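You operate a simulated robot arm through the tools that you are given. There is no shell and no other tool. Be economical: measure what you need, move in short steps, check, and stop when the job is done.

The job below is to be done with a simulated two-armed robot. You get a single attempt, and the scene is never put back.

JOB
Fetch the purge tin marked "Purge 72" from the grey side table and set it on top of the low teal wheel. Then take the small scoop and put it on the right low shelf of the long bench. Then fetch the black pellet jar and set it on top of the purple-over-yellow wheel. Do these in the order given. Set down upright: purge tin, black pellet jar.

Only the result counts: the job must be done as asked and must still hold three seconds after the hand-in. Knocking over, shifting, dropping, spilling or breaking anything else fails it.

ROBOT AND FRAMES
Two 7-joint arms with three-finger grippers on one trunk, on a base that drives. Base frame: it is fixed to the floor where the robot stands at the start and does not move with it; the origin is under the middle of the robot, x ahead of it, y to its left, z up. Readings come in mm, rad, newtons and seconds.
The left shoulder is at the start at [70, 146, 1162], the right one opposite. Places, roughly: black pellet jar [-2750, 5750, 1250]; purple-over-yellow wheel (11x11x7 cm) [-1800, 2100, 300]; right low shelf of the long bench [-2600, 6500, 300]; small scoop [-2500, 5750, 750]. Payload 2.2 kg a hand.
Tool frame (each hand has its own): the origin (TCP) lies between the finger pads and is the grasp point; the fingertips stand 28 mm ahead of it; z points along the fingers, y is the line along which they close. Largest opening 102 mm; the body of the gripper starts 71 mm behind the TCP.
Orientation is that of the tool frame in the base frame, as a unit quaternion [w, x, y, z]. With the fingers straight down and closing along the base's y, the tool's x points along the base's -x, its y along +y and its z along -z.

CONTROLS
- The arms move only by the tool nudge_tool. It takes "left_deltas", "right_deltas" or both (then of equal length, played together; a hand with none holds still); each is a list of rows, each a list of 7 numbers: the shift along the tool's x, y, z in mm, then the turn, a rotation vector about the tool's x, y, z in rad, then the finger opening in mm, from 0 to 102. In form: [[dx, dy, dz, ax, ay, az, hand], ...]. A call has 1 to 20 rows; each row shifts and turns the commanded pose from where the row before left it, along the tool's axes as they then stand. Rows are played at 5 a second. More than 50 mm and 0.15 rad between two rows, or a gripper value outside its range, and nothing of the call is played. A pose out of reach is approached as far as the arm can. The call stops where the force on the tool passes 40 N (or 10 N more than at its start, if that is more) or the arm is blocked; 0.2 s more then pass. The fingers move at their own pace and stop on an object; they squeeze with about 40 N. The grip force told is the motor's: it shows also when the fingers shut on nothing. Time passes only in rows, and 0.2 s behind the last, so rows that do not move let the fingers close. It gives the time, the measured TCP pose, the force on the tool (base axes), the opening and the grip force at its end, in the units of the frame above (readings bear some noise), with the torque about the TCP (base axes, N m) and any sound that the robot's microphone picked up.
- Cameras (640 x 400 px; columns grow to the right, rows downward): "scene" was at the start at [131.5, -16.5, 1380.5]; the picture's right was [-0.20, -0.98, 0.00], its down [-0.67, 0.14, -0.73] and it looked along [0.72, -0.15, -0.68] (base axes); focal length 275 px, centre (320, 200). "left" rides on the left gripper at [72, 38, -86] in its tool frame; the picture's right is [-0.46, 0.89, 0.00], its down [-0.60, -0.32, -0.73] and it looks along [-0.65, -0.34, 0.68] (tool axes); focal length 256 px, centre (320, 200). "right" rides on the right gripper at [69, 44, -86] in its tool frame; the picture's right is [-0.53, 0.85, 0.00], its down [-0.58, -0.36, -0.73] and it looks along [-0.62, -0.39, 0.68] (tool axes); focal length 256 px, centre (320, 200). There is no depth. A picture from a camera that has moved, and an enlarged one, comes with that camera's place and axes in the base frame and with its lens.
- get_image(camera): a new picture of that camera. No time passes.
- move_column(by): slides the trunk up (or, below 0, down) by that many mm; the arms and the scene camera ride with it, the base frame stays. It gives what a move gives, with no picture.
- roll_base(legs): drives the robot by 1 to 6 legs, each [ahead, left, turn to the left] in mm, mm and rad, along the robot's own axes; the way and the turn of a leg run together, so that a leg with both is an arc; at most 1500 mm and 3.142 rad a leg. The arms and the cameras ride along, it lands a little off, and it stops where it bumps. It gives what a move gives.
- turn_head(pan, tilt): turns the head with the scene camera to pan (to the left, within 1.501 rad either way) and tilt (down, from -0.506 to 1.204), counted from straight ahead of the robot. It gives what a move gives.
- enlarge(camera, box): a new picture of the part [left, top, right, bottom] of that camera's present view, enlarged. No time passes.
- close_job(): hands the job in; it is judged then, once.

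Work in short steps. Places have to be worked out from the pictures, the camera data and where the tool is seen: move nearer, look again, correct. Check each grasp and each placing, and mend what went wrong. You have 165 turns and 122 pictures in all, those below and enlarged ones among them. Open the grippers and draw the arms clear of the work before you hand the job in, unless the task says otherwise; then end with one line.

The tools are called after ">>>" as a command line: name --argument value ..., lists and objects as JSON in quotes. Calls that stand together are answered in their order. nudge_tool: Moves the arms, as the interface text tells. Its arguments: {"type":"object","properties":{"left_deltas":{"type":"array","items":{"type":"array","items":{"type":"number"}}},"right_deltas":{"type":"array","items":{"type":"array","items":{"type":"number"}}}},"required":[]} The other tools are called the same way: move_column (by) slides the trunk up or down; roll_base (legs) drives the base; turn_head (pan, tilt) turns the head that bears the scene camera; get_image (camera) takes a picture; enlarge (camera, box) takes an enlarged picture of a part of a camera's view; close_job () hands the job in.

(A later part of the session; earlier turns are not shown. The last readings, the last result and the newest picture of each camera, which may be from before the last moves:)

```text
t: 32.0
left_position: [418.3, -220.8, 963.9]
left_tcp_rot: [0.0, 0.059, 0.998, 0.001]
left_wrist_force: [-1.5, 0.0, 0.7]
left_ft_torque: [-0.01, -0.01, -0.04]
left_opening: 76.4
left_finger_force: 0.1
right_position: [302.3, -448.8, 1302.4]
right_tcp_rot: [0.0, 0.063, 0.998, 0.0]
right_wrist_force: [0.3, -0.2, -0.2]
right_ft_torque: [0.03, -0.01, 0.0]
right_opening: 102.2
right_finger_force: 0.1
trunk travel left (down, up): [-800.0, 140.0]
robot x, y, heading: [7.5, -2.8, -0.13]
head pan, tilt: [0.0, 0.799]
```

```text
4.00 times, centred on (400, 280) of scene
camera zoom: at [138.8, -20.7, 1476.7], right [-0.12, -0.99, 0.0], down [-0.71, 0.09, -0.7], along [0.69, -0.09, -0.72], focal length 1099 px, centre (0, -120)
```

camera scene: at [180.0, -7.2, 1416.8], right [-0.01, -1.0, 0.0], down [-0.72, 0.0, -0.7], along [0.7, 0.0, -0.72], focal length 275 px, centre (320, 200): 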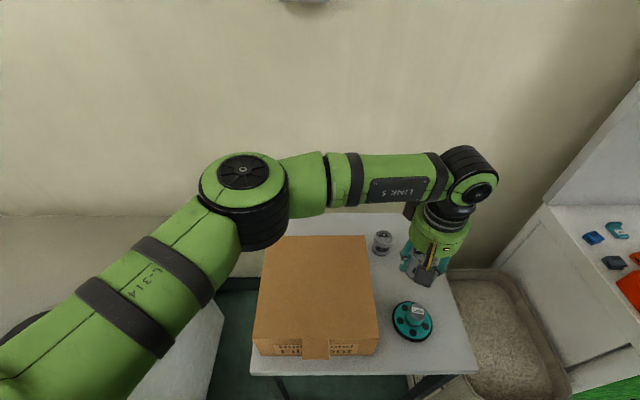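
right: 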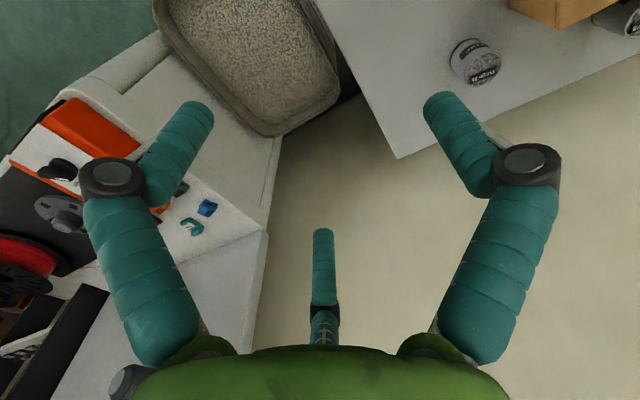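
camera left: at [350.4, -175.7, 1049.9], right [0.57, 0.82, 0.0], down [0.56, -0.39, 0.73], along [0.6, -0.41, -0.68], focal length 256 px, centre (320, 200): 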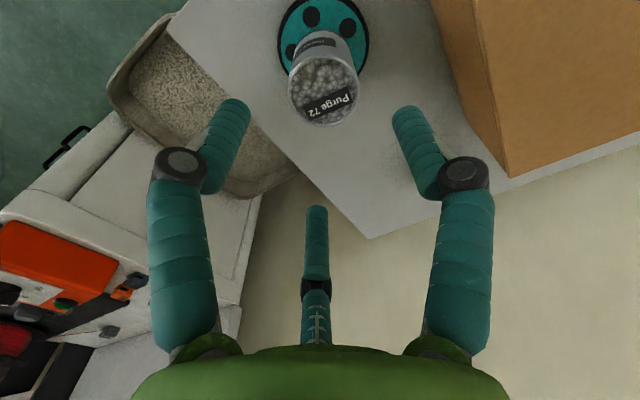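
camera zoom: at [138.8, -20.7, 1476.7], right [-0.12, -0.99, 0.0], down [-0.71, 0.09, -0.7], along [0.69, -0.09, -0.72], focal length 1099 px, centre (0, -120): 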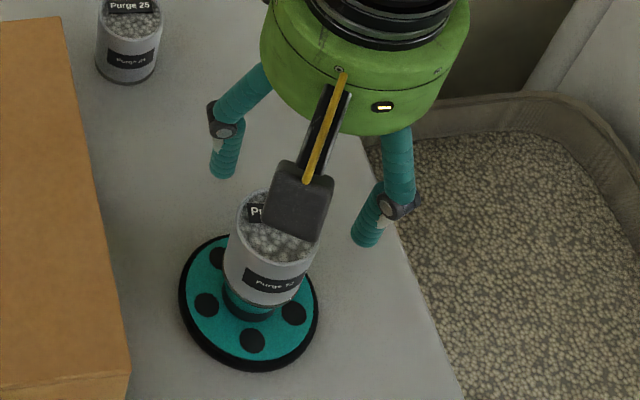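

The tin stands upright and centred on the hub, allowing for perspective. I back the base away from the table and look around the room.

>>> roll_base --legs '[[-350, 0, 0]]'

>>> turn_head --pan 1.5 --tilt 0.35

>>> get_image --camera "scene"

>>> turn_head --pan 0.5 --tilt 0.35

>>> get_image --camera "scene"

```text
t: 34.2
left_position: [77.7, -177.4, 962.0]
left_tcp_rot: [-0.001, 0.058, 0.998, 0.0]
left_wrist_force: [0.3, 0.0, -1.4]
left_ft_torque: [-0.02, 0.01, 0.01]
left_opening: 76.0
left_finger_force: 0.1
right_position: [-36.8, -406.1, 1300.3]
right_tcp_rot: [-0.001, 0.06, 0.998, 0.0]
right_wrist_force: [0.6, -0.5, -0.5]
right_ft_torque: [0.01, 0.04, 0.02]
right_opening: 102.0
right_finger_force: 0.0
trunk travel left (down, up): [-800.0, 140.0]
robot x, y, heading: [-338.5, 38.2, -0.12]
head pan, tilt: [0.0, 0.799]
```

```text
t: 35.8
left_position: [76.2, -177.6, 962.7]
left_tcp_rot: [0.0, 0.058, 0.998, 0.0]
left_wrist_force: [-0.3, 0.2, -0.6]
left_ft_torque: [-0.02, -0.02, 0.0]
left_opening: 76.1
left_finger_force: 0.1
right_position: [-38.0, -406.7, 1300.8]
right_tcp_rot: [-0.001, 0.059, 0.998, 0.0]
right_wrist_force: [-0.4, 0.3, 0.1]
right_ft_torque: [0.02, 0.01, -0.01]
right_opening: 101.9
right_finger_force: 0.0
trunk travel left (down, up): [-800.0, 140.0]
robot x, y, heading: [-335.6, 39.3, -0.118]
head pan, tilt: [1.499, 0.351]
```

```text
86 pictures are left
camera scene: at [-265.8, 123.2, 1516.3], right [0.98, -0.19, 0.0], down [-0.07, -0.34, -0.94], along [0.18, 0.92, -0.34], focal length 275 px, centre (320, 200)
```

scene: 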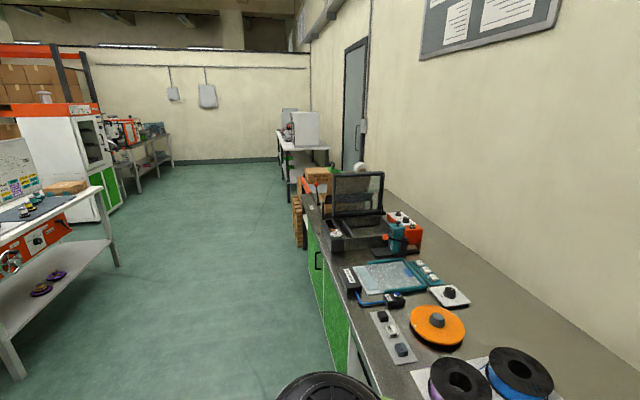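

```text
t: 37.1
left_position: [76.1, -178.1, 963.0]
left_tcp_rot: [0.001, 0.057, 0.998, 0.001]
left_wrist_force: [0.7, 0.2, -0.7]
left_ft_torque: [-0.04, -0.02, -0.01]
left_opening: 76.1
left_finger_force: 0.0
right_position: [-38.4, -406.5, 1300.7]
right_tcp_rot: [-0.001, 0.06, 0.998, 0.0]
right_wrist_force: [-0.6, 0.6, -0.4]
right_ft_torque: [0.02, 0.01, 0.04]
right_opening: 102.0
right_finger_force: 0.1
trunk travel left (down, up): [-800.0, 140.0]
robot x, y, heading: [-333.5, 38.2, -0.117]
head pan, tilt: [0.499, 0.351]
```

```text
85 pictures are left
camera scene: at [-197.3, 66.3, 1516.3], right [0.37, -0.93, 0.0], down [-0.32, -0.13, -0.94], along [0.87, 0.35, -0.34], focal length 275 px, centre (320, 200)
```

scene: 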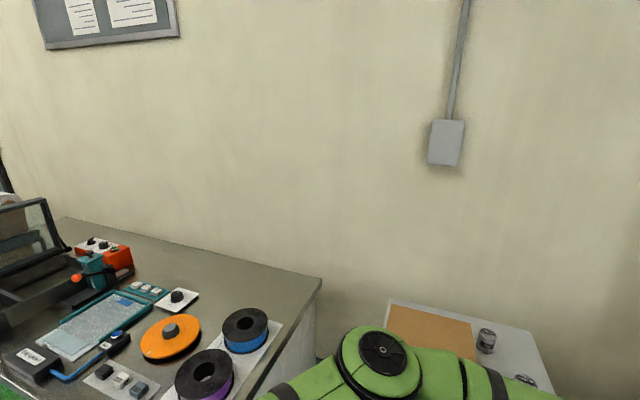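

I can see the room now. The aisle runs along +y with an island bench at x < -1780, whose low shelf holds the purple wheels, and a long bench at the far left near y ≈ 6000. I back out to the aisle's middle and turn left to face it.

>>> roll_base --legs '[[-450, 0, 0], [0, 0, 1.69]]'

>>> turn_head --pan 0.4 --tilt 0.3

>>> get_image --camera "scene"

```text
t: 43.9
left_position: [-611.8, 522.2, 964.7]
left_tcp_rot: [0.001, -0.707, 0.708, 0.0]
left_wrist_force: [0.9, 0.0, 0.0]
left_ft_torque: [-0.01, 0.01, 0.03]
left_opening: 75.8
left_finger_force: 0.2
right_position: [-371.9, 434.5, 1300.1]
right_tcp_rot: [0.0, -0.705, 0.709, 0.0]
right_wrist_force: [0.4, -0.3, 0.2]
right_ft_torque: [0.02, 0.0, 0.01]
right_opening: 102.0
right_finger_force: 0.0
trunk travel left (down, up): [-800.0, 140.0]
robot x, y, heading: [-778.9, 92.2, 1.563]
head pan, tilt: [0.499, 0.351]
```

```text
t: 44.5
left_position: [-612.6, 522.7, 963.8]
left_tcp_rot: [-0.001, 0.707, -0.707, 0.0]
left_wrist_force: [-0.8, 0.1, 0.0]
left_ft_torque: [0.03, 0.01, -0.02]
left_opening: 75.9
left_finger_force: 0.0
right_position: [-371.4, 434.8, 1301.1]
right_tcp_rot: [0.0, -0.705, 0.709, -0.001]
right_wrist_force: [-0.7, 0.4, -0.3]
right_ft_torque: [0.03, -0.01, -0.01]
right_opening: 102.0
right_finger_force: 0.0
trunk travel left (down, up): [-800.0, 140.0]
robot x, y, heading: [-779.6, 84.8, 1.569]
head pan, tilt: [0.4, 0.3]
```

```text
84 pictures are left
camera scene: at [-814.0, 226.7, 1521.0], right [0.92, 0.38, 0.0], down [0.11, -0.27, -0.96], along [-0.37, 0.88, -0.3], focal length 275 px, centre (320, 200)
```

scene: 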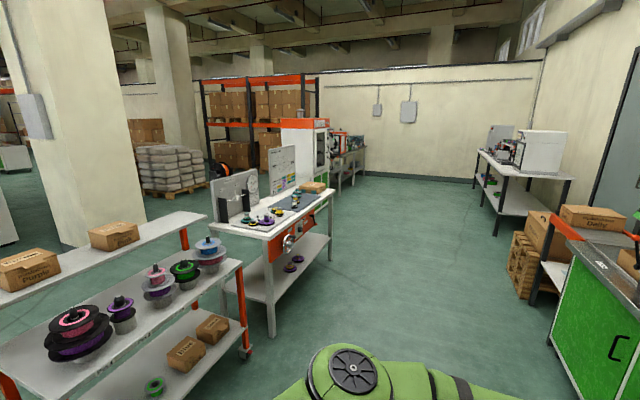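

The way ahead is clear. I drive up the aisle in three legs, easing left, to about (-1100, 4500).

>>> roll_base --legs '[[1500, 0, 0], [1500, 100, 0], [1400, 200, 0]]'

>>> turn_head --pan 0.8 --tilt 0.35

>>> get_image --camera "scene"

```text
refused: leg 2 is longer than a leg can be; nothing moved
```

```text
t: 45.4
left_position: [-610.8, 522.2, 963.3]
left_tcp_rot: [0.0, -0.707, 0.707, 0.0]
left_wrist_force: [-0.1, 0.5, 0.4]
left_ft_torque: [0.01, -0.02, 0.01]
left_opening: 75.8
left_finger_force: 0.1
right_position: [-371.6, 435.4, 1301.1]
right_tcp_rot: [-0.001, -0.705, 0.709, -0.001]
right_wrist_force: [0.2, 0.5, -0.5]
right_ft_torque: [0.01, -0.02, 0.01]
right_opening: 102.1
right_finger_force: 0.1
trunk travel left (down, up): [-800.0, 140.0]
robot x, y, heading: [-778.2, 90.9, 1.568]
head pan, tilt: [0.799, 0.351]
```

```text
83 pictures are left
camera scene: at [-844.4, 205.8, 1516.4], right [0.7, 0.71, 0.0], down [0.24, -0.24, -0.94], along [-0.67, 0.66, -0.34], focal length 275 px, centre (320, 200)
```

scene: 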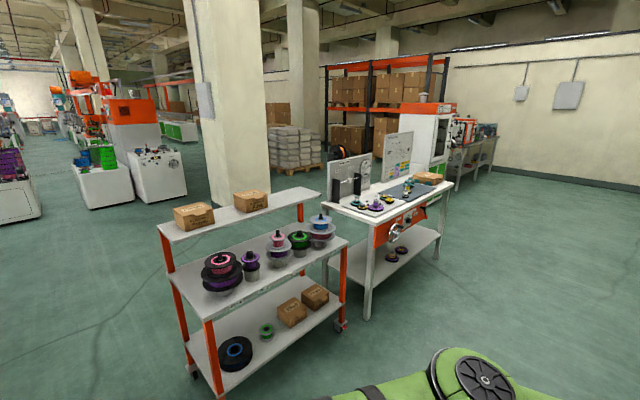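

That was refused because the leg was too long, so I use legs of 1400 mm or less.

>>> roll_base --legs '[[1400, 0, 0], [1450, 100, 0], [1450, 200, 0]]'

>>> get_image --camera "scene"

```text
t: 66.1
left_position: [-822.4, 4814.7, 963.6]
left_tcp_rot: [0.001, -0.691, 0.723, 0.001]
left_wrist_force: [0.6, -0.1, 0.3]
left_ft_torque: [-0.04, 0.0, 0.03]
left_opening: 75.8
left_finger_force: 0.0
right_position: [-587.4, 4717.2, 1300.4]
right_tcp_rot: [0.0, -0.689, 0.725, 0.0]
right_wrist_force: [-0.3, 0.6, 0.3]
right_ft_torque: [0.01, 0.03, 0.01]
right_opening: 101.8
right_finger_force: 0.1
trunk travel left (down, up): [-800.0, 140.0]
robot x, y, heading: [-1013.8, 4394.7, 1.522]
head pan, tilt: [0.799, 0.351]
```

```text
82 pictures are left
camera scene: at [-1069.7, 4508.7, 1516.4], right [0.73, 0.68, 0.0], down [0.23, -0.25, -0.94], along [-0.64, 0.69, -0.34], focal length 275 px, centre (320, 200)
```

scene: 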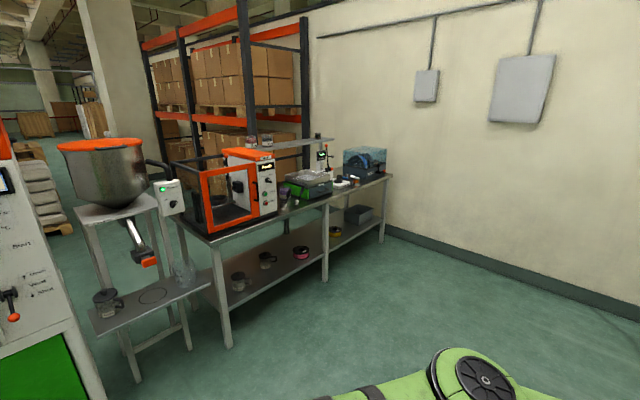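

The long bench is in view, with an upper shelf holding jars, the bench top and two low shelf bays. I enlarge it to find the scoop, the jar and the right low shelf.

>>> enlarge --camera "scene" --box '[160, 120, 400, 270]'

```text
2.67 times, centred on (280, 195) of scene
camera zoom: at [-1069.7, 4508.7, 1516.4], right [0.73, 0.68, 0.0], down [0.23, -0.25, -0.94], along [-0.64, 0.69, -0.34], focal length 733 px, centre (427, 213)
```

zoom: 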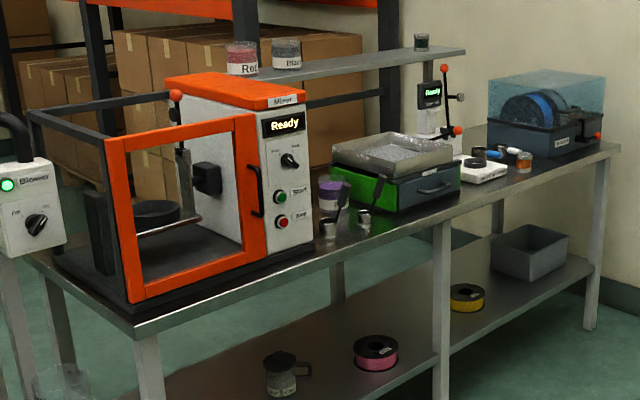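

The Black jar is on the upper shelf next to the Red one, and two small metal scoops lie on the bench near the green tray. I turn to face the bench (heading π) and move to about (-1850, 5700).

>>> roll_base --legs '[[0, 0, 1.62], [400, -650, 0], [400, -650, 0]]'

>>> turn_head --pan 0.0 --tilt 0.6

>>> get_image --camera "scene"

```text
t: 78.0
left_position: [-2304.1, 5816.2, 963.1]
left_tcp_rot: [0.0, 1.0, 0.031, 0.0]
left_wrist_force: [-0.2, -0.6, 0.4]
left_ft_torque: [0.02, 0.0, 0.0]
left_opening: 76.3
left_finger_force: 0.1
right_position: [-2230.9, 6060.4, 1301.9]
right_tcp_rot: [-0.001, 1.0, 0.027, 0.0]
right_wrist_force: [0.5, -0.9, -0.3]
right_ft_torque: [-0.02, -0.01, 0.02]
right_opening: 101.9
right_finger_force: 0.0
trunk travel left (down, up): [-800.0, 140.0]
robot x, y, heading: [-1859.4, 5674.1, -3.085]
head pan, tilt: [0.799, 0.351]
```

```text
t: 79.1
left_position: [-2304.4, 5816.2, 963.6]
left_tcp_rot: [0.0, 1.0, 0.03, 0.0]
left_wrist_force: [-0.1, 0.5, -0.1]
left_ft_torque: [-0.01, 0.0, 0.04]
left_opening: 75.8
left_finger_force: 0.0
right_position: [-2231.2, 6059.9, 1301.2]
right_tcp_rot: [0.0, 1.0, 0.026, 0.001]
right_wrist_force: [-0.8, -0.7, 0.4]
right_ft_torque: [-0.02, 0.0, 0.01]
right_opening: 102.1
right_finger_force: 0.1
trunk travel left (down, up): [-800.0, 140.0]
robot x, y, heading: [-1862.5, 5674.0, -3.084]
head pan, tilt: [0.0, 0.6]
```

```text
80 pictures are left
camera scene: at [-2000.4, 5667.7, 1493.6], right [-0.06, 1.0, 0.0], down [0.56, 0.03, -0.83], along [-0.82, -0.05, -0.56], focal length 275 px, centre (320, 200)
```

scene: 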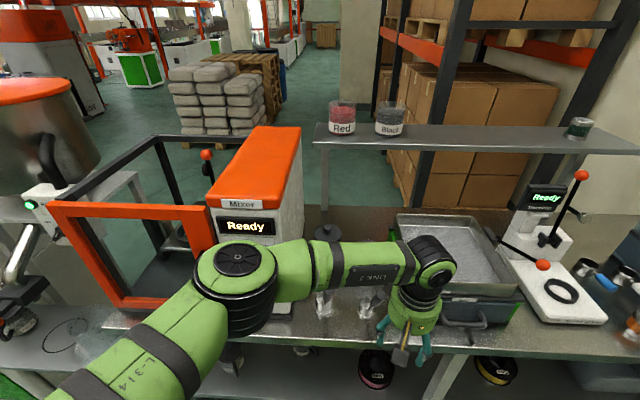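

The left arm hides the scoops. I raise it up and to the robot's left, keeping it short of the mixer.

>>> nudge_tool --left_deltas '[[5, 35, -25, 0, 0, 0, 76], [5, 35, -25, 0, 0, 0, 76], [5, 35, -25, 0, 0, 0, 76], [5, 35, -25, 0, 0, 0, 76], [5, 35, -25, 0, 0, 0, 76], [5, 35, -25, 0, 0, 0, 76], [0, 35, 0, 0, 0, 0, 76], [0, 35, 0, 0, 0, 0, 76]]'

>>> turn_head --pan 0.0 --tilt 0.75

>>> get_image --camera "scene"

```text
t: 80.9
left_position: [-2254.8, 5536.5, 1114.8]
left_tcp_rot: [0.0, 1.0, 0.031, 0.0]
left_wrist_force: [0.1, 0.4, 0.6]
left_ft_torque: [0.04, 0.01, 0.0]
left_opening: 76.1
left_finger_force: 0.1
right_position: [-2230.9, 6056.5, 1302.0]
right_tcp_rot: [-0.001, 1.0, 0.027, 0.0]
right_wrist_force: [0.5, -0.4, -0.2]
right_ft_torque: [0.03, 0.01, -0.01]
right_opening: 102.0
right_finger_force: 0.1
trunk travel left (down, up): [-800.0, 140.0]
robot x, y, heading: [-1859.6, 5678.2, -3.086]
head pan, tilt: [0.0, 0.6]
```

```text
t: 81.6
left_position: [-2255.7, 5537.2, 1114.5]
left_tcp_rot: [0.0, 1.0, 0.031, 0.0]
left_wrist_force: [0.5, -0.4, -0.8]
left_ft_torque: [-0.02, 0.01, 0.02]
left_opening: 75.9
left_finger_force: 0.0
right_position: [-2230.3, 6061.0, 1300.9]
right_tcp_rot: [0.0, 1.0, 0.027, 0.0]
right_wrist_force: [0.3, -0.3, 0.2]
right_ft_torque: [0.0, -0.02, 0.03]
right_opening: 101.9
right_finger_force: 0.0
trunk travel left (down, up): [-800.0, 140.0]
robot x, y, heading: [-1864.9, 5674.3, -3.089]
head pan, tilt: [0.0, 0.75]
```

```text
79 pictures are left
camera scene: at [-1995.0, 5667.9, 1480.8], right [-0.05, 1.0, 0.0], down [0.68, 0.04, -0.73], along [-0.73, -0.04, -0.68], focal length 275 px, centre (320, 200)
```

scene: 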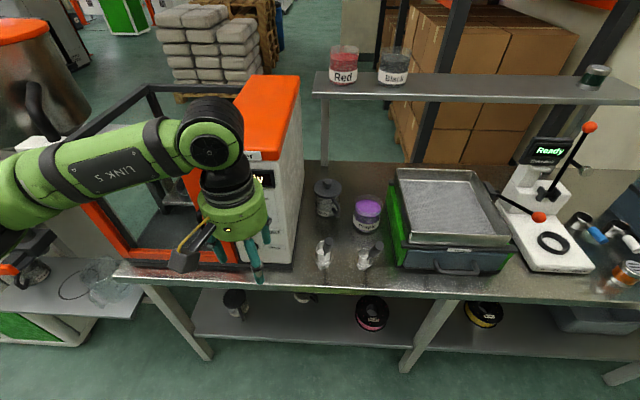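

>>> enlarge --camera "scene" --box '[290, 160, 410, 290]'

>>> enlarge --camera "scene" --box '[300, 30, 640, 120]'

>>> enlarge --camera "scene" --box '[400, 270, 640, 400]'

```text
3.08 times, centred on (350, 225) of scene
camera zoom: at [-1995.0, 5667.9, 1480.8], right [-0.05, 1.0, 0.0], down [0.68, 0.04, -0.73], along [-0.73, -0.04, -0.68], focal length 846 px, centre (228, 123)
```

zoom: 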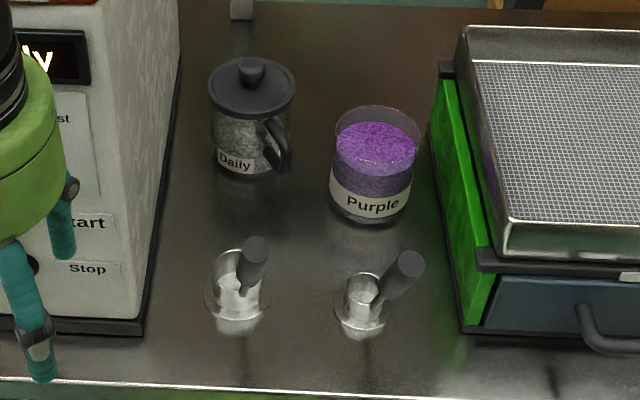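

```text
1.88 times, centred on (470, 75) of scene
camera zoom: at [-1995.0, 5667.9, 1480.8], right [-0.05, 1.0, 0.0], down [0.68, 0.04, -0.73], along [-0.73, -0.04, -0.68], focal length 517 px, centre (38, 435)
```

zoom: 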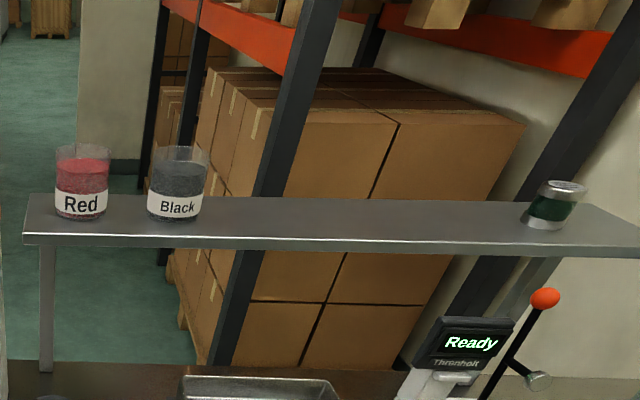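

```text
2.67 times, centred on (520, 335) of scene
camera zoom: at [-1995.0, 5667.9, 1480.8], right [-0.05, 1.0, 0.0], down [0.68, 0.04, -0.73], along [-0.73, -0.04, -0.68], focal length 733 px, centre (-213, -160)
```

zoom: 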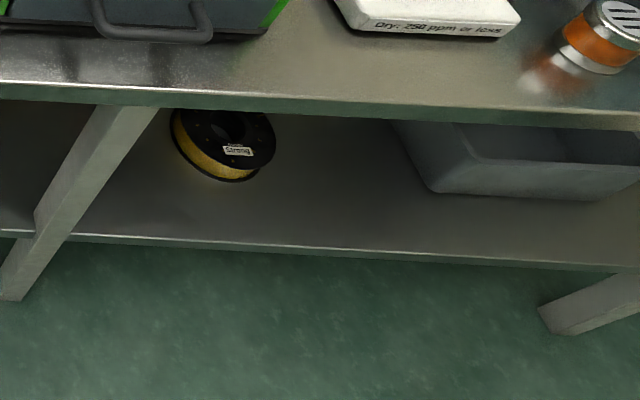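

The small scoop is the right-hand one, at about (-2490, 5778). The right low bay has free space near (-2490, 6540), between the yellow spool and the grey tray. I fold the left hand back and down, and bring the right hand down in front of the scoop, both still short of the bench edge.

>>> nudge_tool --left_deltas '[[0, 0, 35, 0, 0, 0, 76], [0, 0, 35, 0, 0, 0, 76], [10, 5, 30, 0, 0, 0, 76], [20, 5, 30, 0, 0, 0, 76], [20, 0, 30, 0, 0, 0, 76], [25, 0, 20, 0, 0, 0, 76], [25, 0, 10, 0, 0, 0, 76], [25, 0, 0, 0, 0, 0, 76], [25, 0, 0, 0, 0, 0, 76], [0, 0, 0, 0, 0, 0, 76]]' --right_deltas '[[0, 0, 30, 0, 0, 0, 90], [0, 10, 30, 0, 0, 0, 90], [0, 30, 30, 0, 0, 0, 90], [0, 30, 30, 0, 0, 0, 90], [0, 35, 30, 0, 0, 0, 90], [0, 35, 30, 0, 0, 0, 90], [0, 35, 30, 0, 0, 0, 90], [0, 35, 30, 0, 0, 0, 90], [0, 35, 30, 0, 0, 0, 90], [0, 35, 20, 0, 0, 0, 90]]'

>>> get_image --camera "scene"

```text
t: 83.8
left_position: [-2106.8, 5536.8, 922.7]
left_tcp_rot: [0.0, 1.0, 0.03, 0.002]
left_wrist_force: [0.1, -0.8, -0.1]
left_ft_torque: [0.05, 0.01, 0.02]
left_opening: 76.1
left_finger_force: 0.0
right_position: [-2216.1, 5780.7, 1011.3]
right_tcp_rot: [0.0, 1.0, 0.027, 0.0]
right_wrist_force: [-0.3, 0.2, -0.5]
right_ft_torque: [0.01, -0.05, -0.01]
right_opening: 90.0
right_finger_force: 0.1
trunk travel left (down, up): [-800.0, 140.0]
robot x, y, heading: [-1862.1, 5675.0, -3.085]
head pan, tilt: [0.0, 0.75]
```

```text
75 pictures are left
camera scene: at [-1996.4, 5666.5, 1480.6], right [-0.05, 1.0, 0.0], down [0.68, 0.04, -0.73], along [-0.73, -0.04, -0.68], focal length 275 px, centre (320, 200)
```

scene: 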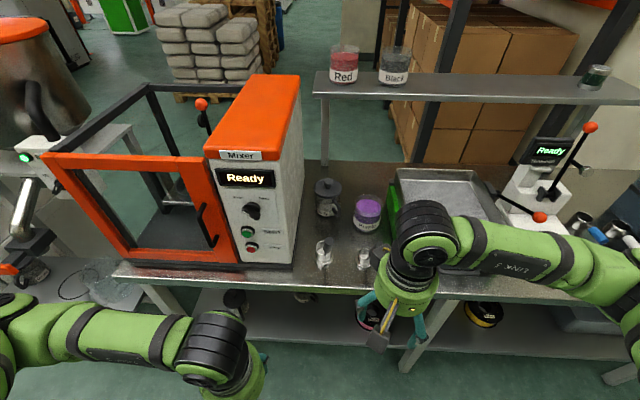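

Both hands are placed. I drive 120 mm ahead and look with the right hand's camera.

>>> roll_base --legs '[[120, 0, 0]]'

>>> get_image --camera "right"

>>> get_image --camera "scene"

```text
t: 85.1
left_position: [-2224.2, 5531.9, 924.6]
left_tcp_rot: [0.0, 1.0, 0.03, -0.001]
left_wrist_force: [0.4, -0.3, -0.5]
left_ft_torque: [-0.03, 0.01, 0.03]
left_opening: 76.1
left_finger_force: 0.0
right_position: [-2334.1, 5778.0, 1012.0]
right_tcp_rot: [0.0, 1.0, 0.026, 0.0]
right_wrist_force: [0.0, -0.8, 0.0]
right_ft_torque: [0.05, 0.01, 0.01]
right_opening: 90.2
right_finger_force: 0.0
trunk travel left (down, up): [-800.0, 140.0]
robot x, y, heading: [-1982.1, 5667.0, -3.089]
head pan, tilt: [0.0, 0.75]
```

```text
74 pictures are left
camera right: at [-2261.7, 5737.7, 1099.9], right [-0.49, -0.87, 0.0], down [-0.59, 0.33, 0.73], along [-0.64, 0.36, -0.68], focal length 256 px, centre (320, 200)
```

right: 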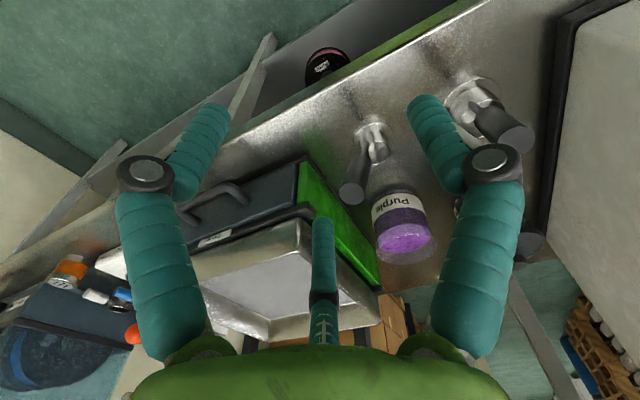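

```text
73 pictures are left
camera scene: at [-2112.7, 5662.3, 1480.9], right [-0.05, 1.0, 0.0], down [0.68, 0.04, -0.73], along [-0.73, -0.04, -0.68], focal length 275 px, centre (320, 200)
```

scene: 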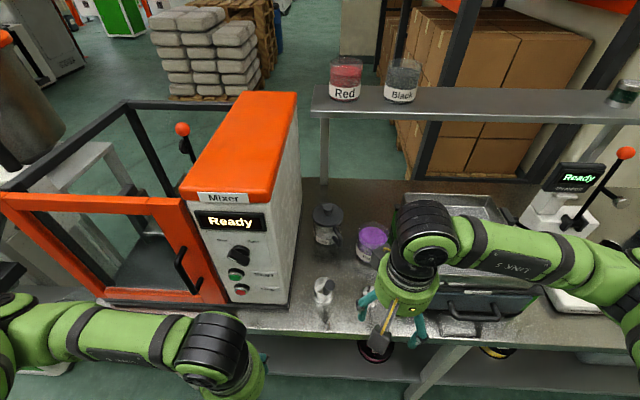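

I enlarge the right camera on the small scoop to get its shape and handle.

>>> enlarge --camera "right" --box '[310, 90, 430, 220]'

>>> enlarge --camera "scene" --box '[290, 180, 410, 350]'

```text
3.08 times, centred on (370, 155) of right
camera zoom: at [-2261.7, 5737.7, 1099.9], right [-0.49, -0.87, 0.0], down [-0.59, 0.33, 0.73], along [-0.64, 0.36, -0.68], focal length 788 px, centre (166, 338)
```

zoom: 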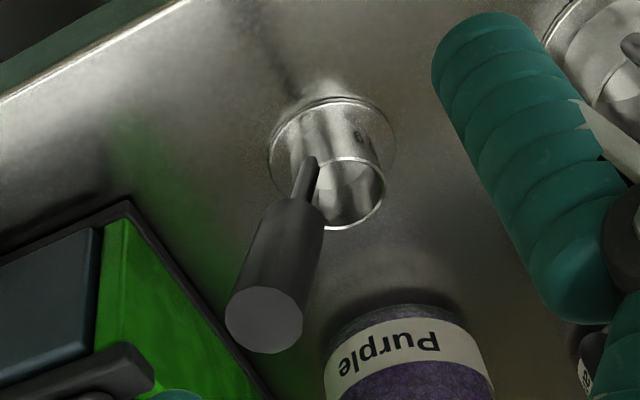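

```text
2.35 times, centred on (350, 265) of scene
camera zoom: at [-2112.7, 5662.3, 1480.9], right [-0.05, 1.0, 0.0], down [0.68, 0.04, -0.73], along [-0.73, -0.04, -0.68], focal length 646 px, centre (249, 47)
```

zoom: 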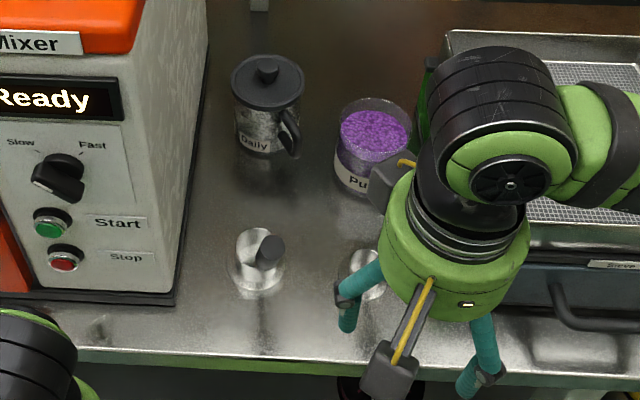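

The scoop has a 54 mm base and a dark handle leaning towards the robot, with its end at about (-2433, 5799, 925). I tilt the right hand 0.4 rad to match the handle and move to a pre-grasp about 90 mm up its axis.

>>> nudge_tool --right_deltas '[[0, 0, 0, 0, -0.135, 0, 90], [0, 0, 0, 0, -0.135, 0, 90], [0, 0, 0, 0, -0.13, 0, 90], [-20, -10, 10, 0, 0, 0, 80], [-20, -10, 25, 0, 0, 0, 70], [-16, -9, 26, 0, 0, 0, 66], [0, 0, 0, 0, 0, 0, 66]]'

>>> get_image --camera "right"

>>> get_image --camera "scene"

```text
t: 86.7
left_position: [-2224.8, 5533.2, 923.2]
left_tcp_rot: [-0.001, 1.0, 0.029, 0.0]
left_wrist_force: [0.3, 0.0, 0.0]
left_ft_torque: [-0.02, 0.0, -0.02]
left_opening: 76.1
left_finger_force: 0.1
right_position: [-2424.6, 5794.6, 974.8]
right_tcp_rot: [0.004, 0.98, 0.026, -0.198]
right_wrist_force: [0.9, 0.0, -0.3]
right_ft_torque: [-0.01, 0.01, -0.01]
right_opening: 66.0
right_finger_force: 0.1
right hand out of reach, approached as far as the arm can: row 3
trunk travel left (down, up): [-800.0, 140.0]
robot x, y, heading: [-1984.4, 5670.4, -3.085]
head pan, tilt: [0.0, 0.75]
```

```text
70 pictures are left
camera right: at [-2326.4, 5757.6, 1028.3], right [-0.45, -0.87, 0.21], down [-0.27, 0.35, 0.9], along [-0.85, 0.35, -0.39], focal length 256 px, centre (320, 200)
```

right: 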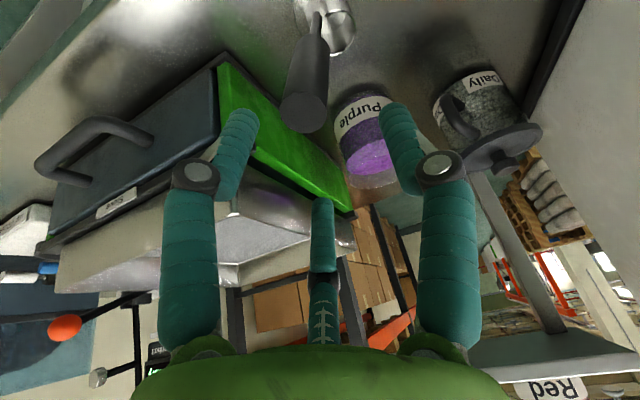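

```text
69 pictures are left
camera scene: at [-2114.2, 5662.2, 1480.8], right [-0.05, 1.0, 0.0], down [0.68, 0.04, -0.73], along [-0.73, -0.04, -0.68], focal length 275 px, centre (320, 200)
```

scene: 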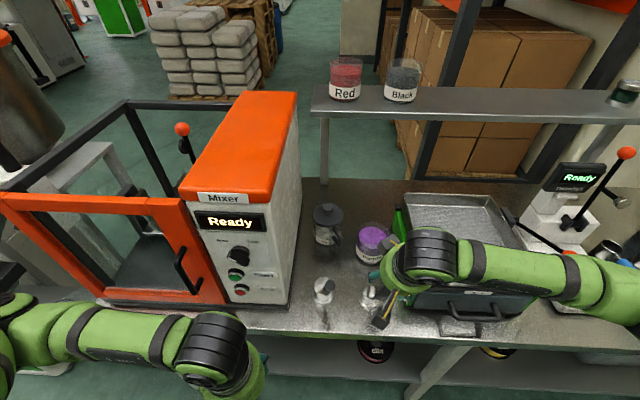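

In tool coordinates the handle axis is at about x = +15, y = +1, with its end 46 mm ahead. I correct x, narrow the opening to 52 to clear the tray and go halfway in.

>>> nudge_tool --right_deltas '[[15, 1, 0, 0, 0, 0, 52], [0, 0, 15, 0, 0, 0, 52], [0, 0, 15, 0, 0, 0, 52], [0, 0, 0, 0, 0, 0, 52]]'

>>> get_image --camera "right"

```text
t: 87.7
left_position: [-2225.9, 5531.3, 924.1]
left_tcp_rot: [0.0, 1.0, 0.029, 0.0]
left_wrist_force: [-0.1, -0.3, 0.2]
left_ft_torque: [-0.02, 0.01, 0.02]
left_opening: 76.2
left_finger_force: 0.0
right_position: [-2420.8, 5792.5, 941.0]
right_tcp_rot: [0.005, 0.98, 0.026, -0.198]
right_wrist_force: [0.2, -0.1, -0.3]
right_ft_torque: [0.02, 0.01, 0.0]
right_opening: 51.9
right_finger_force: 0.1
trunk travel left (down, up): [-800.0, 140.0]
robot x, y, heading: [-1981.1, 5668.7, -3.09]
head pan, tilt: [0.0, 0.75]
```

```text
68 pictures are left
camera right: at [-2321.8, 5756.4, 993.5], right [-0.45, -0.87, 0.21], down [-0.27, 0.35, 0.9], along [-0.85, 0.35, -0.39], focal length 256 px, centre (320, 200)
```

right: 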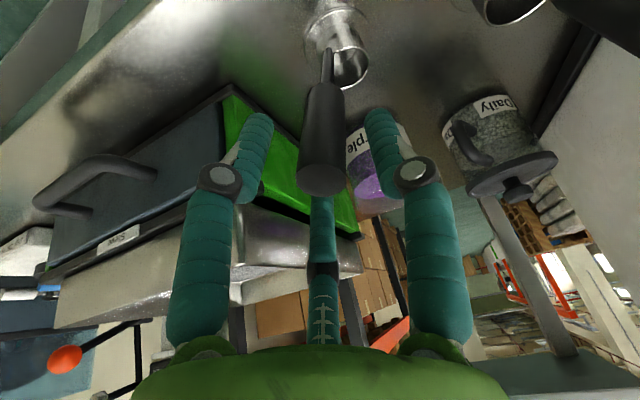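

The handle is aligned and its grip runs from about 2 to 81 mm ahead of the TCP. I advance 38 mm and close on it.

>>> nudge_tool --right_deltas '[[1, 4, 13, 0, 0, 0, 52], [0, 0, 13, 0, 0, 0, 52], [0, 0, 12, 0, 0, 0, 52], [0, 0, 0, 0, 0, 0, 30], [0, 0, 0, 0, 0, 0, 10], [0, 0, 0, 0, 0, 0, 0], [0, 0, 0, 0, 0, 0, 0]]'

>>> get_image --camera "right"

```text
t: 89.3
left_position: [-2225.7, 5532.0, 924.3]
left_tcp_rot: [0.0, 1.0, 0.028, 0.001]
left_wrist_force: [0.9, 0.0, 0.3]
left_ft_torque: [-0.01, 0.02, -0.01]
left_opening: 76.0
left_finger_force: 0.0
right_position: [-2436.7, 5787.6, 906.6]
right_tcp_rot: [0.005, 0.98, 0.025, -0.199]
right_wrist_force: [-0.4, 0.0, 1.7]
right_ft_torque: [-0.24, 0.13, 0.0]
right_opening: 26.9
right_finger_force: 39.8
trunk travel left (down, up): [-800.0, 140.0]
robot x, y, heading: [-1981.4, 5664.8, -3.091]
head pan, tilt: [0.0, 0.75]
```

```text
67 pictures are left
camera right: at [-2337.0, 5750.6, 959.0], right [-0.45, -0.87, 0.21], down [-0.27, 0.35, 0.9], along [-0.85, 0.35, -0.39], focal length 256 px, centre (320, 200)
```

right: 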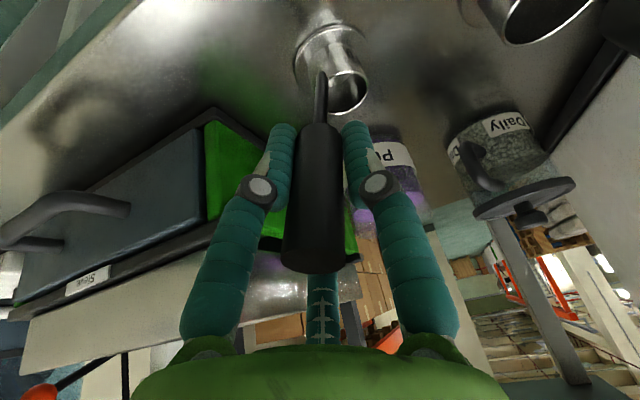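

Gripped at 27 mm. I lift vertically with the trunk and check.

>>> move_column --by 70

>>> get_image --camera "right"

```text
t: 90.4
left_position: [-2225.6, 5532.6, 994.9]
left_tcp_rot: [0.0, 1.0, 0.029, 0.0]
left_wrist_force: [-0.2, -0.4, -0.2]
left_ft_torque: [-0.02, -0.01, -0.03]
left_opening: 76.1
left_finger_force: 0.1
right_position: [-2436.8, 5787.4, 975.4]
right_tcp_rot: [0.005, 0.98, 0.025, -0.198]
right_wrist_force: [-0.3, 0.0, -1.3]
right_ft_torque: [0.03, -0.04, 0.02]
right_opening: 26.8
right_finger_force: 40.1
trunk travel left (down, up): [-870.0, 70.0]
robot x, y, heading: [-1982.6, 5672.0, -3.09]
head pan, tilt: [0.0, 0.75]
```

```text
66 pictures are left
camera right: at [-2337.3, 5751.1, 1028.6], right [-0.45, -0.87, 0.21], down [-0.27, 0.35, 0.9], along [-0.85, 0.35, -0.39], focal length 256 px, centre (320, 200)
```

right: 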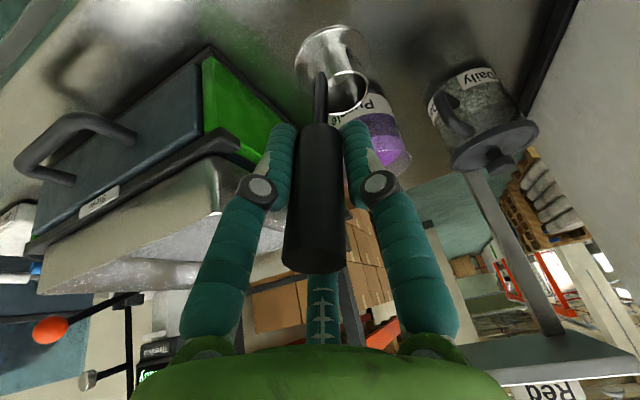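

The scoop is held, with its base about 110 mm below the TCP and 33 mm further out. I back off, square up the heading, shift right to the low-shelf bay and lower the trunk.

>>> roll_base --legs '[[-320, 0, 0], [0, 0, -0.052], [0, -770, 0]]'

>>> move_column --by -530

>>> turn_head --pan -0.2 --tilt 0.6

>>> get_image --camera "scene"

>>> get_image --camera "right"

```text
t: 96.6
left_position: [-1915.0, 6307.0, 994.4]
left_tcp_rot: [0.0, 1.0, 0.008, 0.0]
left_wrist_force: [0.6, -0.5, -0.6]
left_ft_torque: [0.01, -0.03, -0.04]
left_opening: 76.0
left_finger_force: 0.1
right_position: [-2116.1, 6572.6, 976.1]
right_tcp_rot: [0.0, 0.98, 0.005, -0.199]
right_wrist_force: [0.8, 0.3, -1.3]
right_ft_torque: [0.0, -0.02, 0.03]
right_opening: 26.8
right_finger_force: 40.2
trunk travel left (down, up): [-870.0, 70.0]
robot x, y, heading: [-1666.5, 6435.6, -3.133]
head pan, tilt: [0.0, 0.75]
```

```text
refused: -530 is not a number from -400 to 400
```

```text
t: 97.3
left_position: [-1914.7, 6307.1, 993.8]
left_tcp_rot: [0.0, 1.0, 0.007, 0.0]
left_wrist_force: [1.0, 0.1, -0.1]
left_ft_torque: [-0.02, 0.0, 0.01]
left_opening: 76.1
left_finger_force: 0.1
right_position: [-2114.8, 6572.7, 975.5]
right_tcp_rot: [0.001, 0.98, 0.005, -0.198]
right_wrist_force: [0.1, 0.1, -1.9]
right_ft_torque: [0.02, -0.06, -0.03]
right_opening: 26.9
right_finger_force: 40.0
trunk travel left (down, up): [-870.0, 70.0]
robot x, y, heading: [-1665.4, 6434.4, -3.135]
head pan, tilt: [-0.201, 0.6]
```

```text
65 pictures are left
camera scene: at [-1802.5, 6450.9, 1563.5], right [0.19, 0.98, 0.0], down [0.56, -0.11, -0.82], along [-0.81, 0.16, -0.57], focal length 275 px, centre (320, 200)
```

scene: 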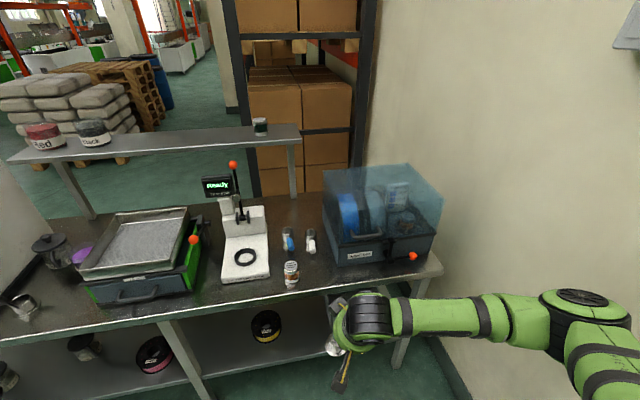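

```text
64 pictures are left
camera right: at [-2016.8, 6531.2, 1028.6], right [-0.48, -0.85, 0.21], down [-0.25, 0.36, 0.9], along [-0.84, 0.38, -0.39], focal length 256 px, centre (320, 200)
```

right: 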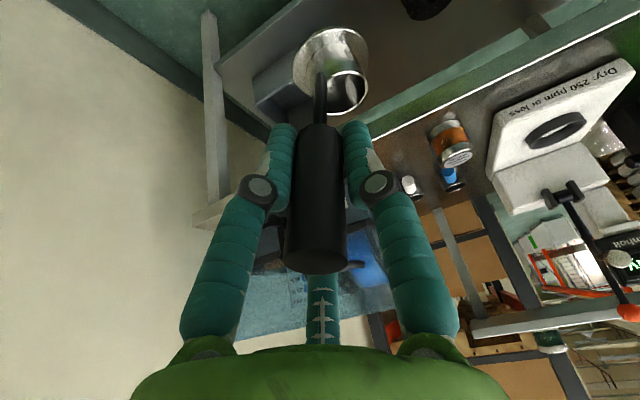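

The trunk step limit is 400 mm. I lower in two steps with the hand still in front of the bench.

>>> move_column --by -400

>>> move_column --by -130

>>> get_image --camera "scene"

>>> get_image --camera "right"

```text
t: 101.1
left_position: [-1915.3, 6308.0, 595.0]
left_tcp_rot: [0.0, 1.0, 0.008, 0.001]
left_wrist_force: [0.0, -0.1, 0.3]
left_ft_torque: [0.0, 0.01, 0.01]
left_opening: 75.7
left_finger_force: 0.1
right_position: [-2114.7, 6571.9, 575.5]
right_tcp_rot: [0.001, 0.98, 0.005, -0.199]
right_wrist_force: [0.0, -0.1, -1.4]
right_ft_torque: [0.0, -0.02, -0.02]
right_opening: 26.7
right_finger_force: 40.4
trunk travel left (down, up): [-470.0, 470.0]
robot x, y, heading: [-1663.2, 6430.9, -3.128]
head pan, tilt: [-0.201, 0.6]
```

```text
t: 102.7
left_position: [-1914.3, 6308.3, 465.0]
left_tcp_rot: [0.0, 1.0, 0.008, 0.0]
left_wrist_force: [0.1, -0.1, -0.4]
left_ft_torque: [0.0, 0.01, -0.03]
left_opening: 75.8
left_finger_force: 0.1
right_position: [-2115.3, 6572.4, 445.2]
right_tcp_rot: [0.0, 0.98, 0.005, -0.199]
right_wrist_force: [-0.1, 0.4, -1.2]
right_ft_torque: [0.02, -0.08, -0.01]
right_opening: 26.6
right_finger_force: 39.3
trunk travel left (down, up): [-340.0, 600.0]
robot x, y, heading: [-1668.0, 6434.1, -3.134]
head pan, tilt: [-0.201, 0.6]
```

```text
63 pictures are left
camera scene: at [-1802.3, 6450.6, 1033.6], right [0.19, 0.98, 0.0], down [0.55, -0.11, -0.83], along [-0.81, 0.16, -0.56], focal length 275 px, centre (320, 200)
```

scene: 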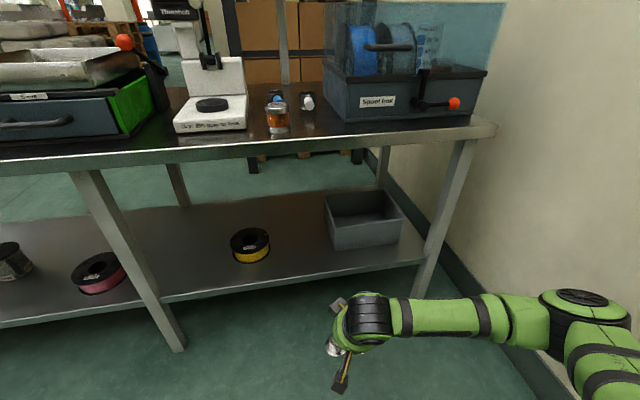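

```text
62 pictures are left
camera right: at [-2016.7, 6531.0, 498.8], right [-0.48, -0.85, 0.21], down [-0.25, 0.36, 0.9], along [-0.84, 0.38, -0.39], focal length 256 px, centre (320, 200)
```

right: 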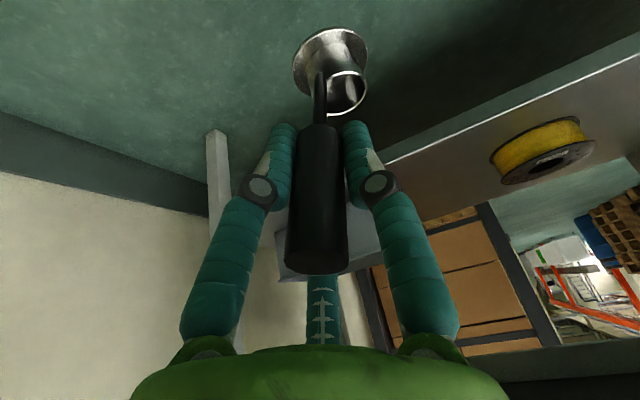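

The scene view shows the shelf clearly: the spool at (-2585, 6335), the tray from y ≈ 6650 and the front area between them free. I raise 15 mm, drive in 200 mm shifting 26 mm left, and check clearances before going under the bench.

>>> move_column --by 15

>>> roll_base --legs '[[200, 26, 0]]'

>>> get_image --camera "scene"

>>> get_image --camera "right"

```text
t: 103.3
left_position: [-1914.5, 6307.4, 479.0]
left_tcp_rot: [0.001, 1.0, 0.008, 0.0]
left_wrist_force: [1.2, -0.2, -0.7]
left_ft_torque: [0.0, -0.03, 0.01]
left_opening: 76.0
left_finger_force: 0.1
right_position: [-2114.9, 6572.4, 459.6]
right_tcp_rot: [0.0, 0.98, 0.006, -0.198]
right_wrist_force: [0.9, 0.1, -2.3]
right_ft_torque: [0.0, -0.02, -0.01]
right_opening: 26.6
right_finger_force: 39.7
trunk travel left (down, up): [-355.0, 585.0]
robot x, y, heading: [-1665.7, 6433.5, -3.137]
head pan, tilt: [-0.201, 0.6]
```

```text
t: 105.0
left_position: [-2112.1, 6280.5, 480.2]
left_tcp_rot: [0.001, 1.0, 0.008, 0.001]
left_wrist_force: [0.7, -1.3, -0.2]
left_ft_torque: [-0.04, -0.02, 0.02]
left_opening: 75.9
left_finger_force: 0.1
right_position: [-2313.6, 6543.7, 462.0]
right_tcp_rot: [0.0, 0.98, 0.006, -0.197]
right_wrist_force: [-0.6, -0.2, -1.7]
right_ft_torque: [0.05, -0.06, -0.01]
right_opening: 26.6
right_finger_force: 40.0
trunk travel left (down, up): [-355.0, 585.0]
robot x, y, heading: [-1867.0, 6403.4, -3.125]
head pan, tilt: [-0.201, 0.6]
```

```text
61 pictures are left
camera scene: at [-2001.2, 6422.5, 1048.5], right [0.19, 0.98, 0.0], down [0.56, -0.11, -0.82], along [-0.81, 0.16, -0.57], focal length 275 px, centre (320, 200)
```

scene: 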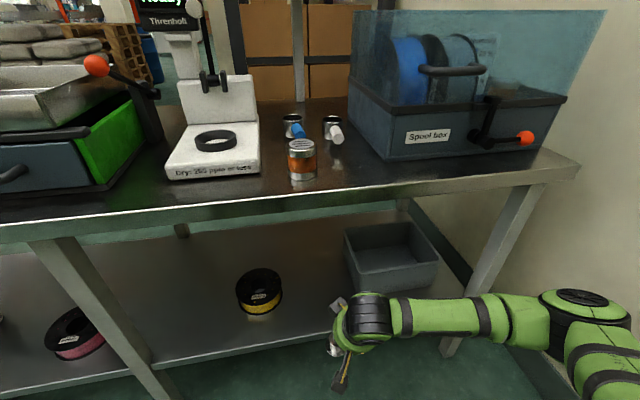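

```text
60 pictures are left
camera right: at [-2215.2, 6502.8, 513.5], right [-0.48, -0.85, 0.21], down [-0.25, 0.36, 0.9], along [-0.84, 0.38, -0.39], focal length 256 px, centre (320, 200)
```

right: 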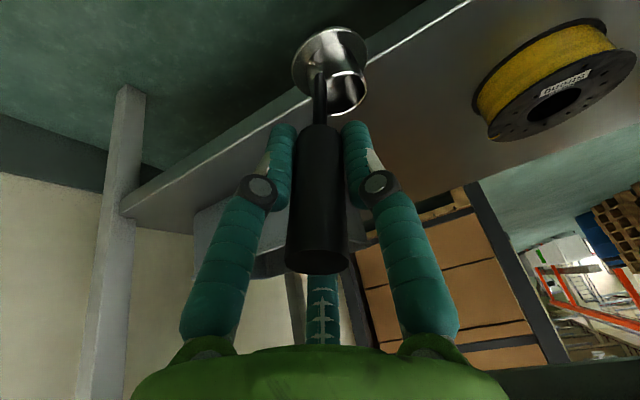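

The right elbow sticks out close to the bench's right leg, so I don't drive further. Straightening the arm also brings the elbow inward, so I extend the hand forward instead.

>>> nudge_tool --right_deltas '[[-27.6, 0, 11.7, 0, 0, 0, 0], [-27.6, 0, 11.7, 0, 0, 0, 0], [-27.6, 0, 11.7, 0, 0, 0, 0], [0, 0, 0, 0, 0, 0, 0]]'

>>> get_image --camera "scene"

>>> get_image --camera "right"

```text
t: 106.0
left_position: [-2114.4, 6279.7, 478.5]
left_tcp_rot: [0.0, 1.0, 0.008, 0.0]
left_wrist_force: [0.4, -1.1, 0.6]
left_ft_torque: [-0.01, 0.02, -0.01]
left_opening: 76.2
left_finger_force: 0.1
right_position: [-2404.9, 6544.8, 457.9]
right_tcp_rot: [0.001, 0.98, 0.006, -0.198]
right_wrist_force: [0.4, 0.4, -1.7]
right_ft_torque: [0.01, 0.0, 0.01]
right_opening: 26.7
right_finger_force: 39.9
trunk travel left (down, up): [-355.0, 585.0]
robot x, y, heading: [-1865.5, 6406.7, -3.132]
head pan, tilt: [-0.201, 0.6]
```

```text
59 pictures are left
camera scene: at [-2000.8, 6422.6, 1048.6], right [0.19, 0.98, 0.0], down [0.55, -0.11, -0.82], along [-0.81, 0.16, -0.57], focal length 275 px, centre (320, 200)
```

scene: 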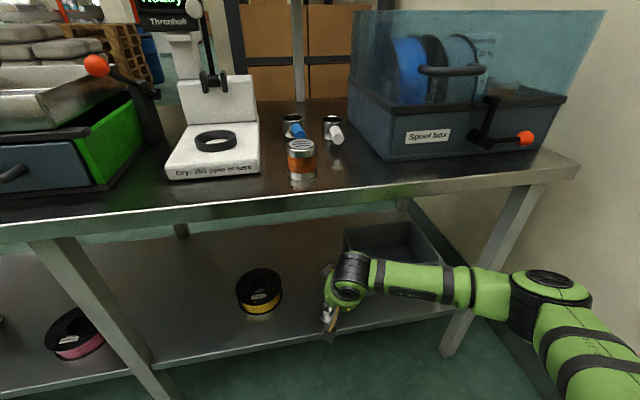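

```text
58 pictures are left
camera right: at [-2306.8, 6503.6, 511.5], right [-0.48, -0.85, 0.21], down [-0.25, 0.36, 0.9], along [-0.84, 0.38, -0.39], focal length 256 px, centre (320, 200)
```

right: 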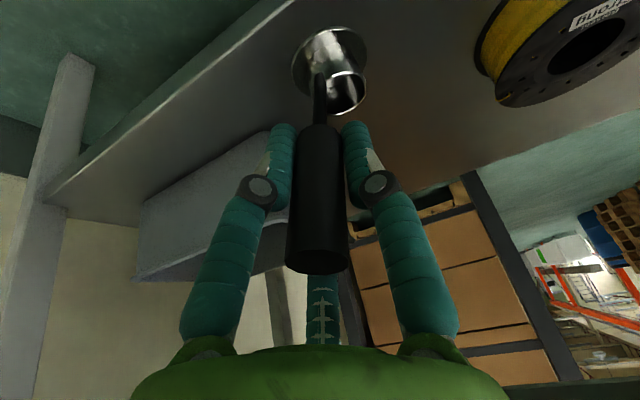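

Good so far: the base of the scoop is just past the shelf edge. I extend another 45 mm.

>>> nudge_tool --right_deltas '[[-20.7, 0, 8.8, 0, 0, 0, 0], [-20.7, 0, 8.8, 0, 0, 0, 0], [0, 0, 0, 0, 0, 0, 0]]'

>>> get_image --camera "right"

>>> get_image --camera "scene"

```text
t: 106.8
left_position: [-2113.0, 6279.2, 479.9]
left_tcp_rot: [0.0, 1.0, 0.008, -0.001]
left_wrist_force: [0.0, -0.1, 0.1]
left_ft_torque: [-0.03, 0.03, 0.01]
left_opening: 75.9
left_finger_force: 0.1
right_position: [-2449.2, 6542.7, 459.0]
right_tcp_rot: [0.001, 0.98, 0.006, -0.198]
right_wrist_force: [-0.3, 0.6, -2.6]
right_ft_torque: [0.03, -0.06, -0.02]
right_opening: 26.9
right_finger_force: 39.8
trunk travel left (down, up): [-355.0, 585.0]
robot x, y, heading: [-1861.7, 6405.8, -3.131]
head pan, tilt: [-0.201, 0.6]
```

```text
57 pictures are left
camera right: at [-2350.9, 6501.4, 512.2], right [-0.48, -0.85, 0.21], down [-0.25, 0.36, 0.9], along [-0.84, 0.38, -0.39], focal length 256 px, centre (320, 200)
```

right: 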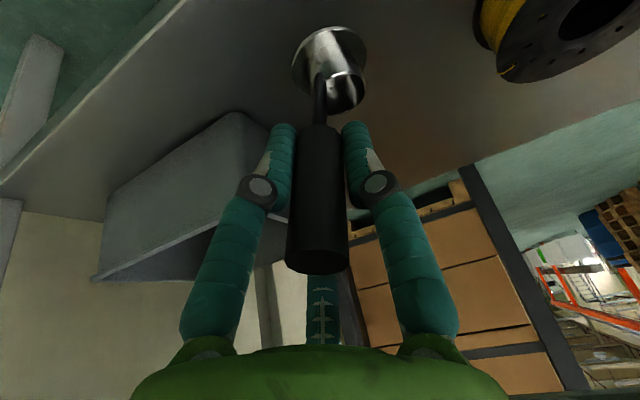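

```text
56 pictures are left
camera scene: at [-2000.8, 6422.6, 1048.5], right [0.19, 0.98, 0.0], down [0.56, -0.11, -0.82], along [-0.81, 0.16, -0.57], focal length 275 px, centre (320, 200)
```

scene: 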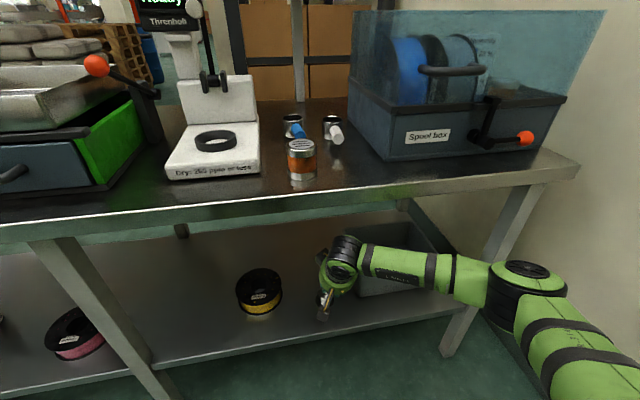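

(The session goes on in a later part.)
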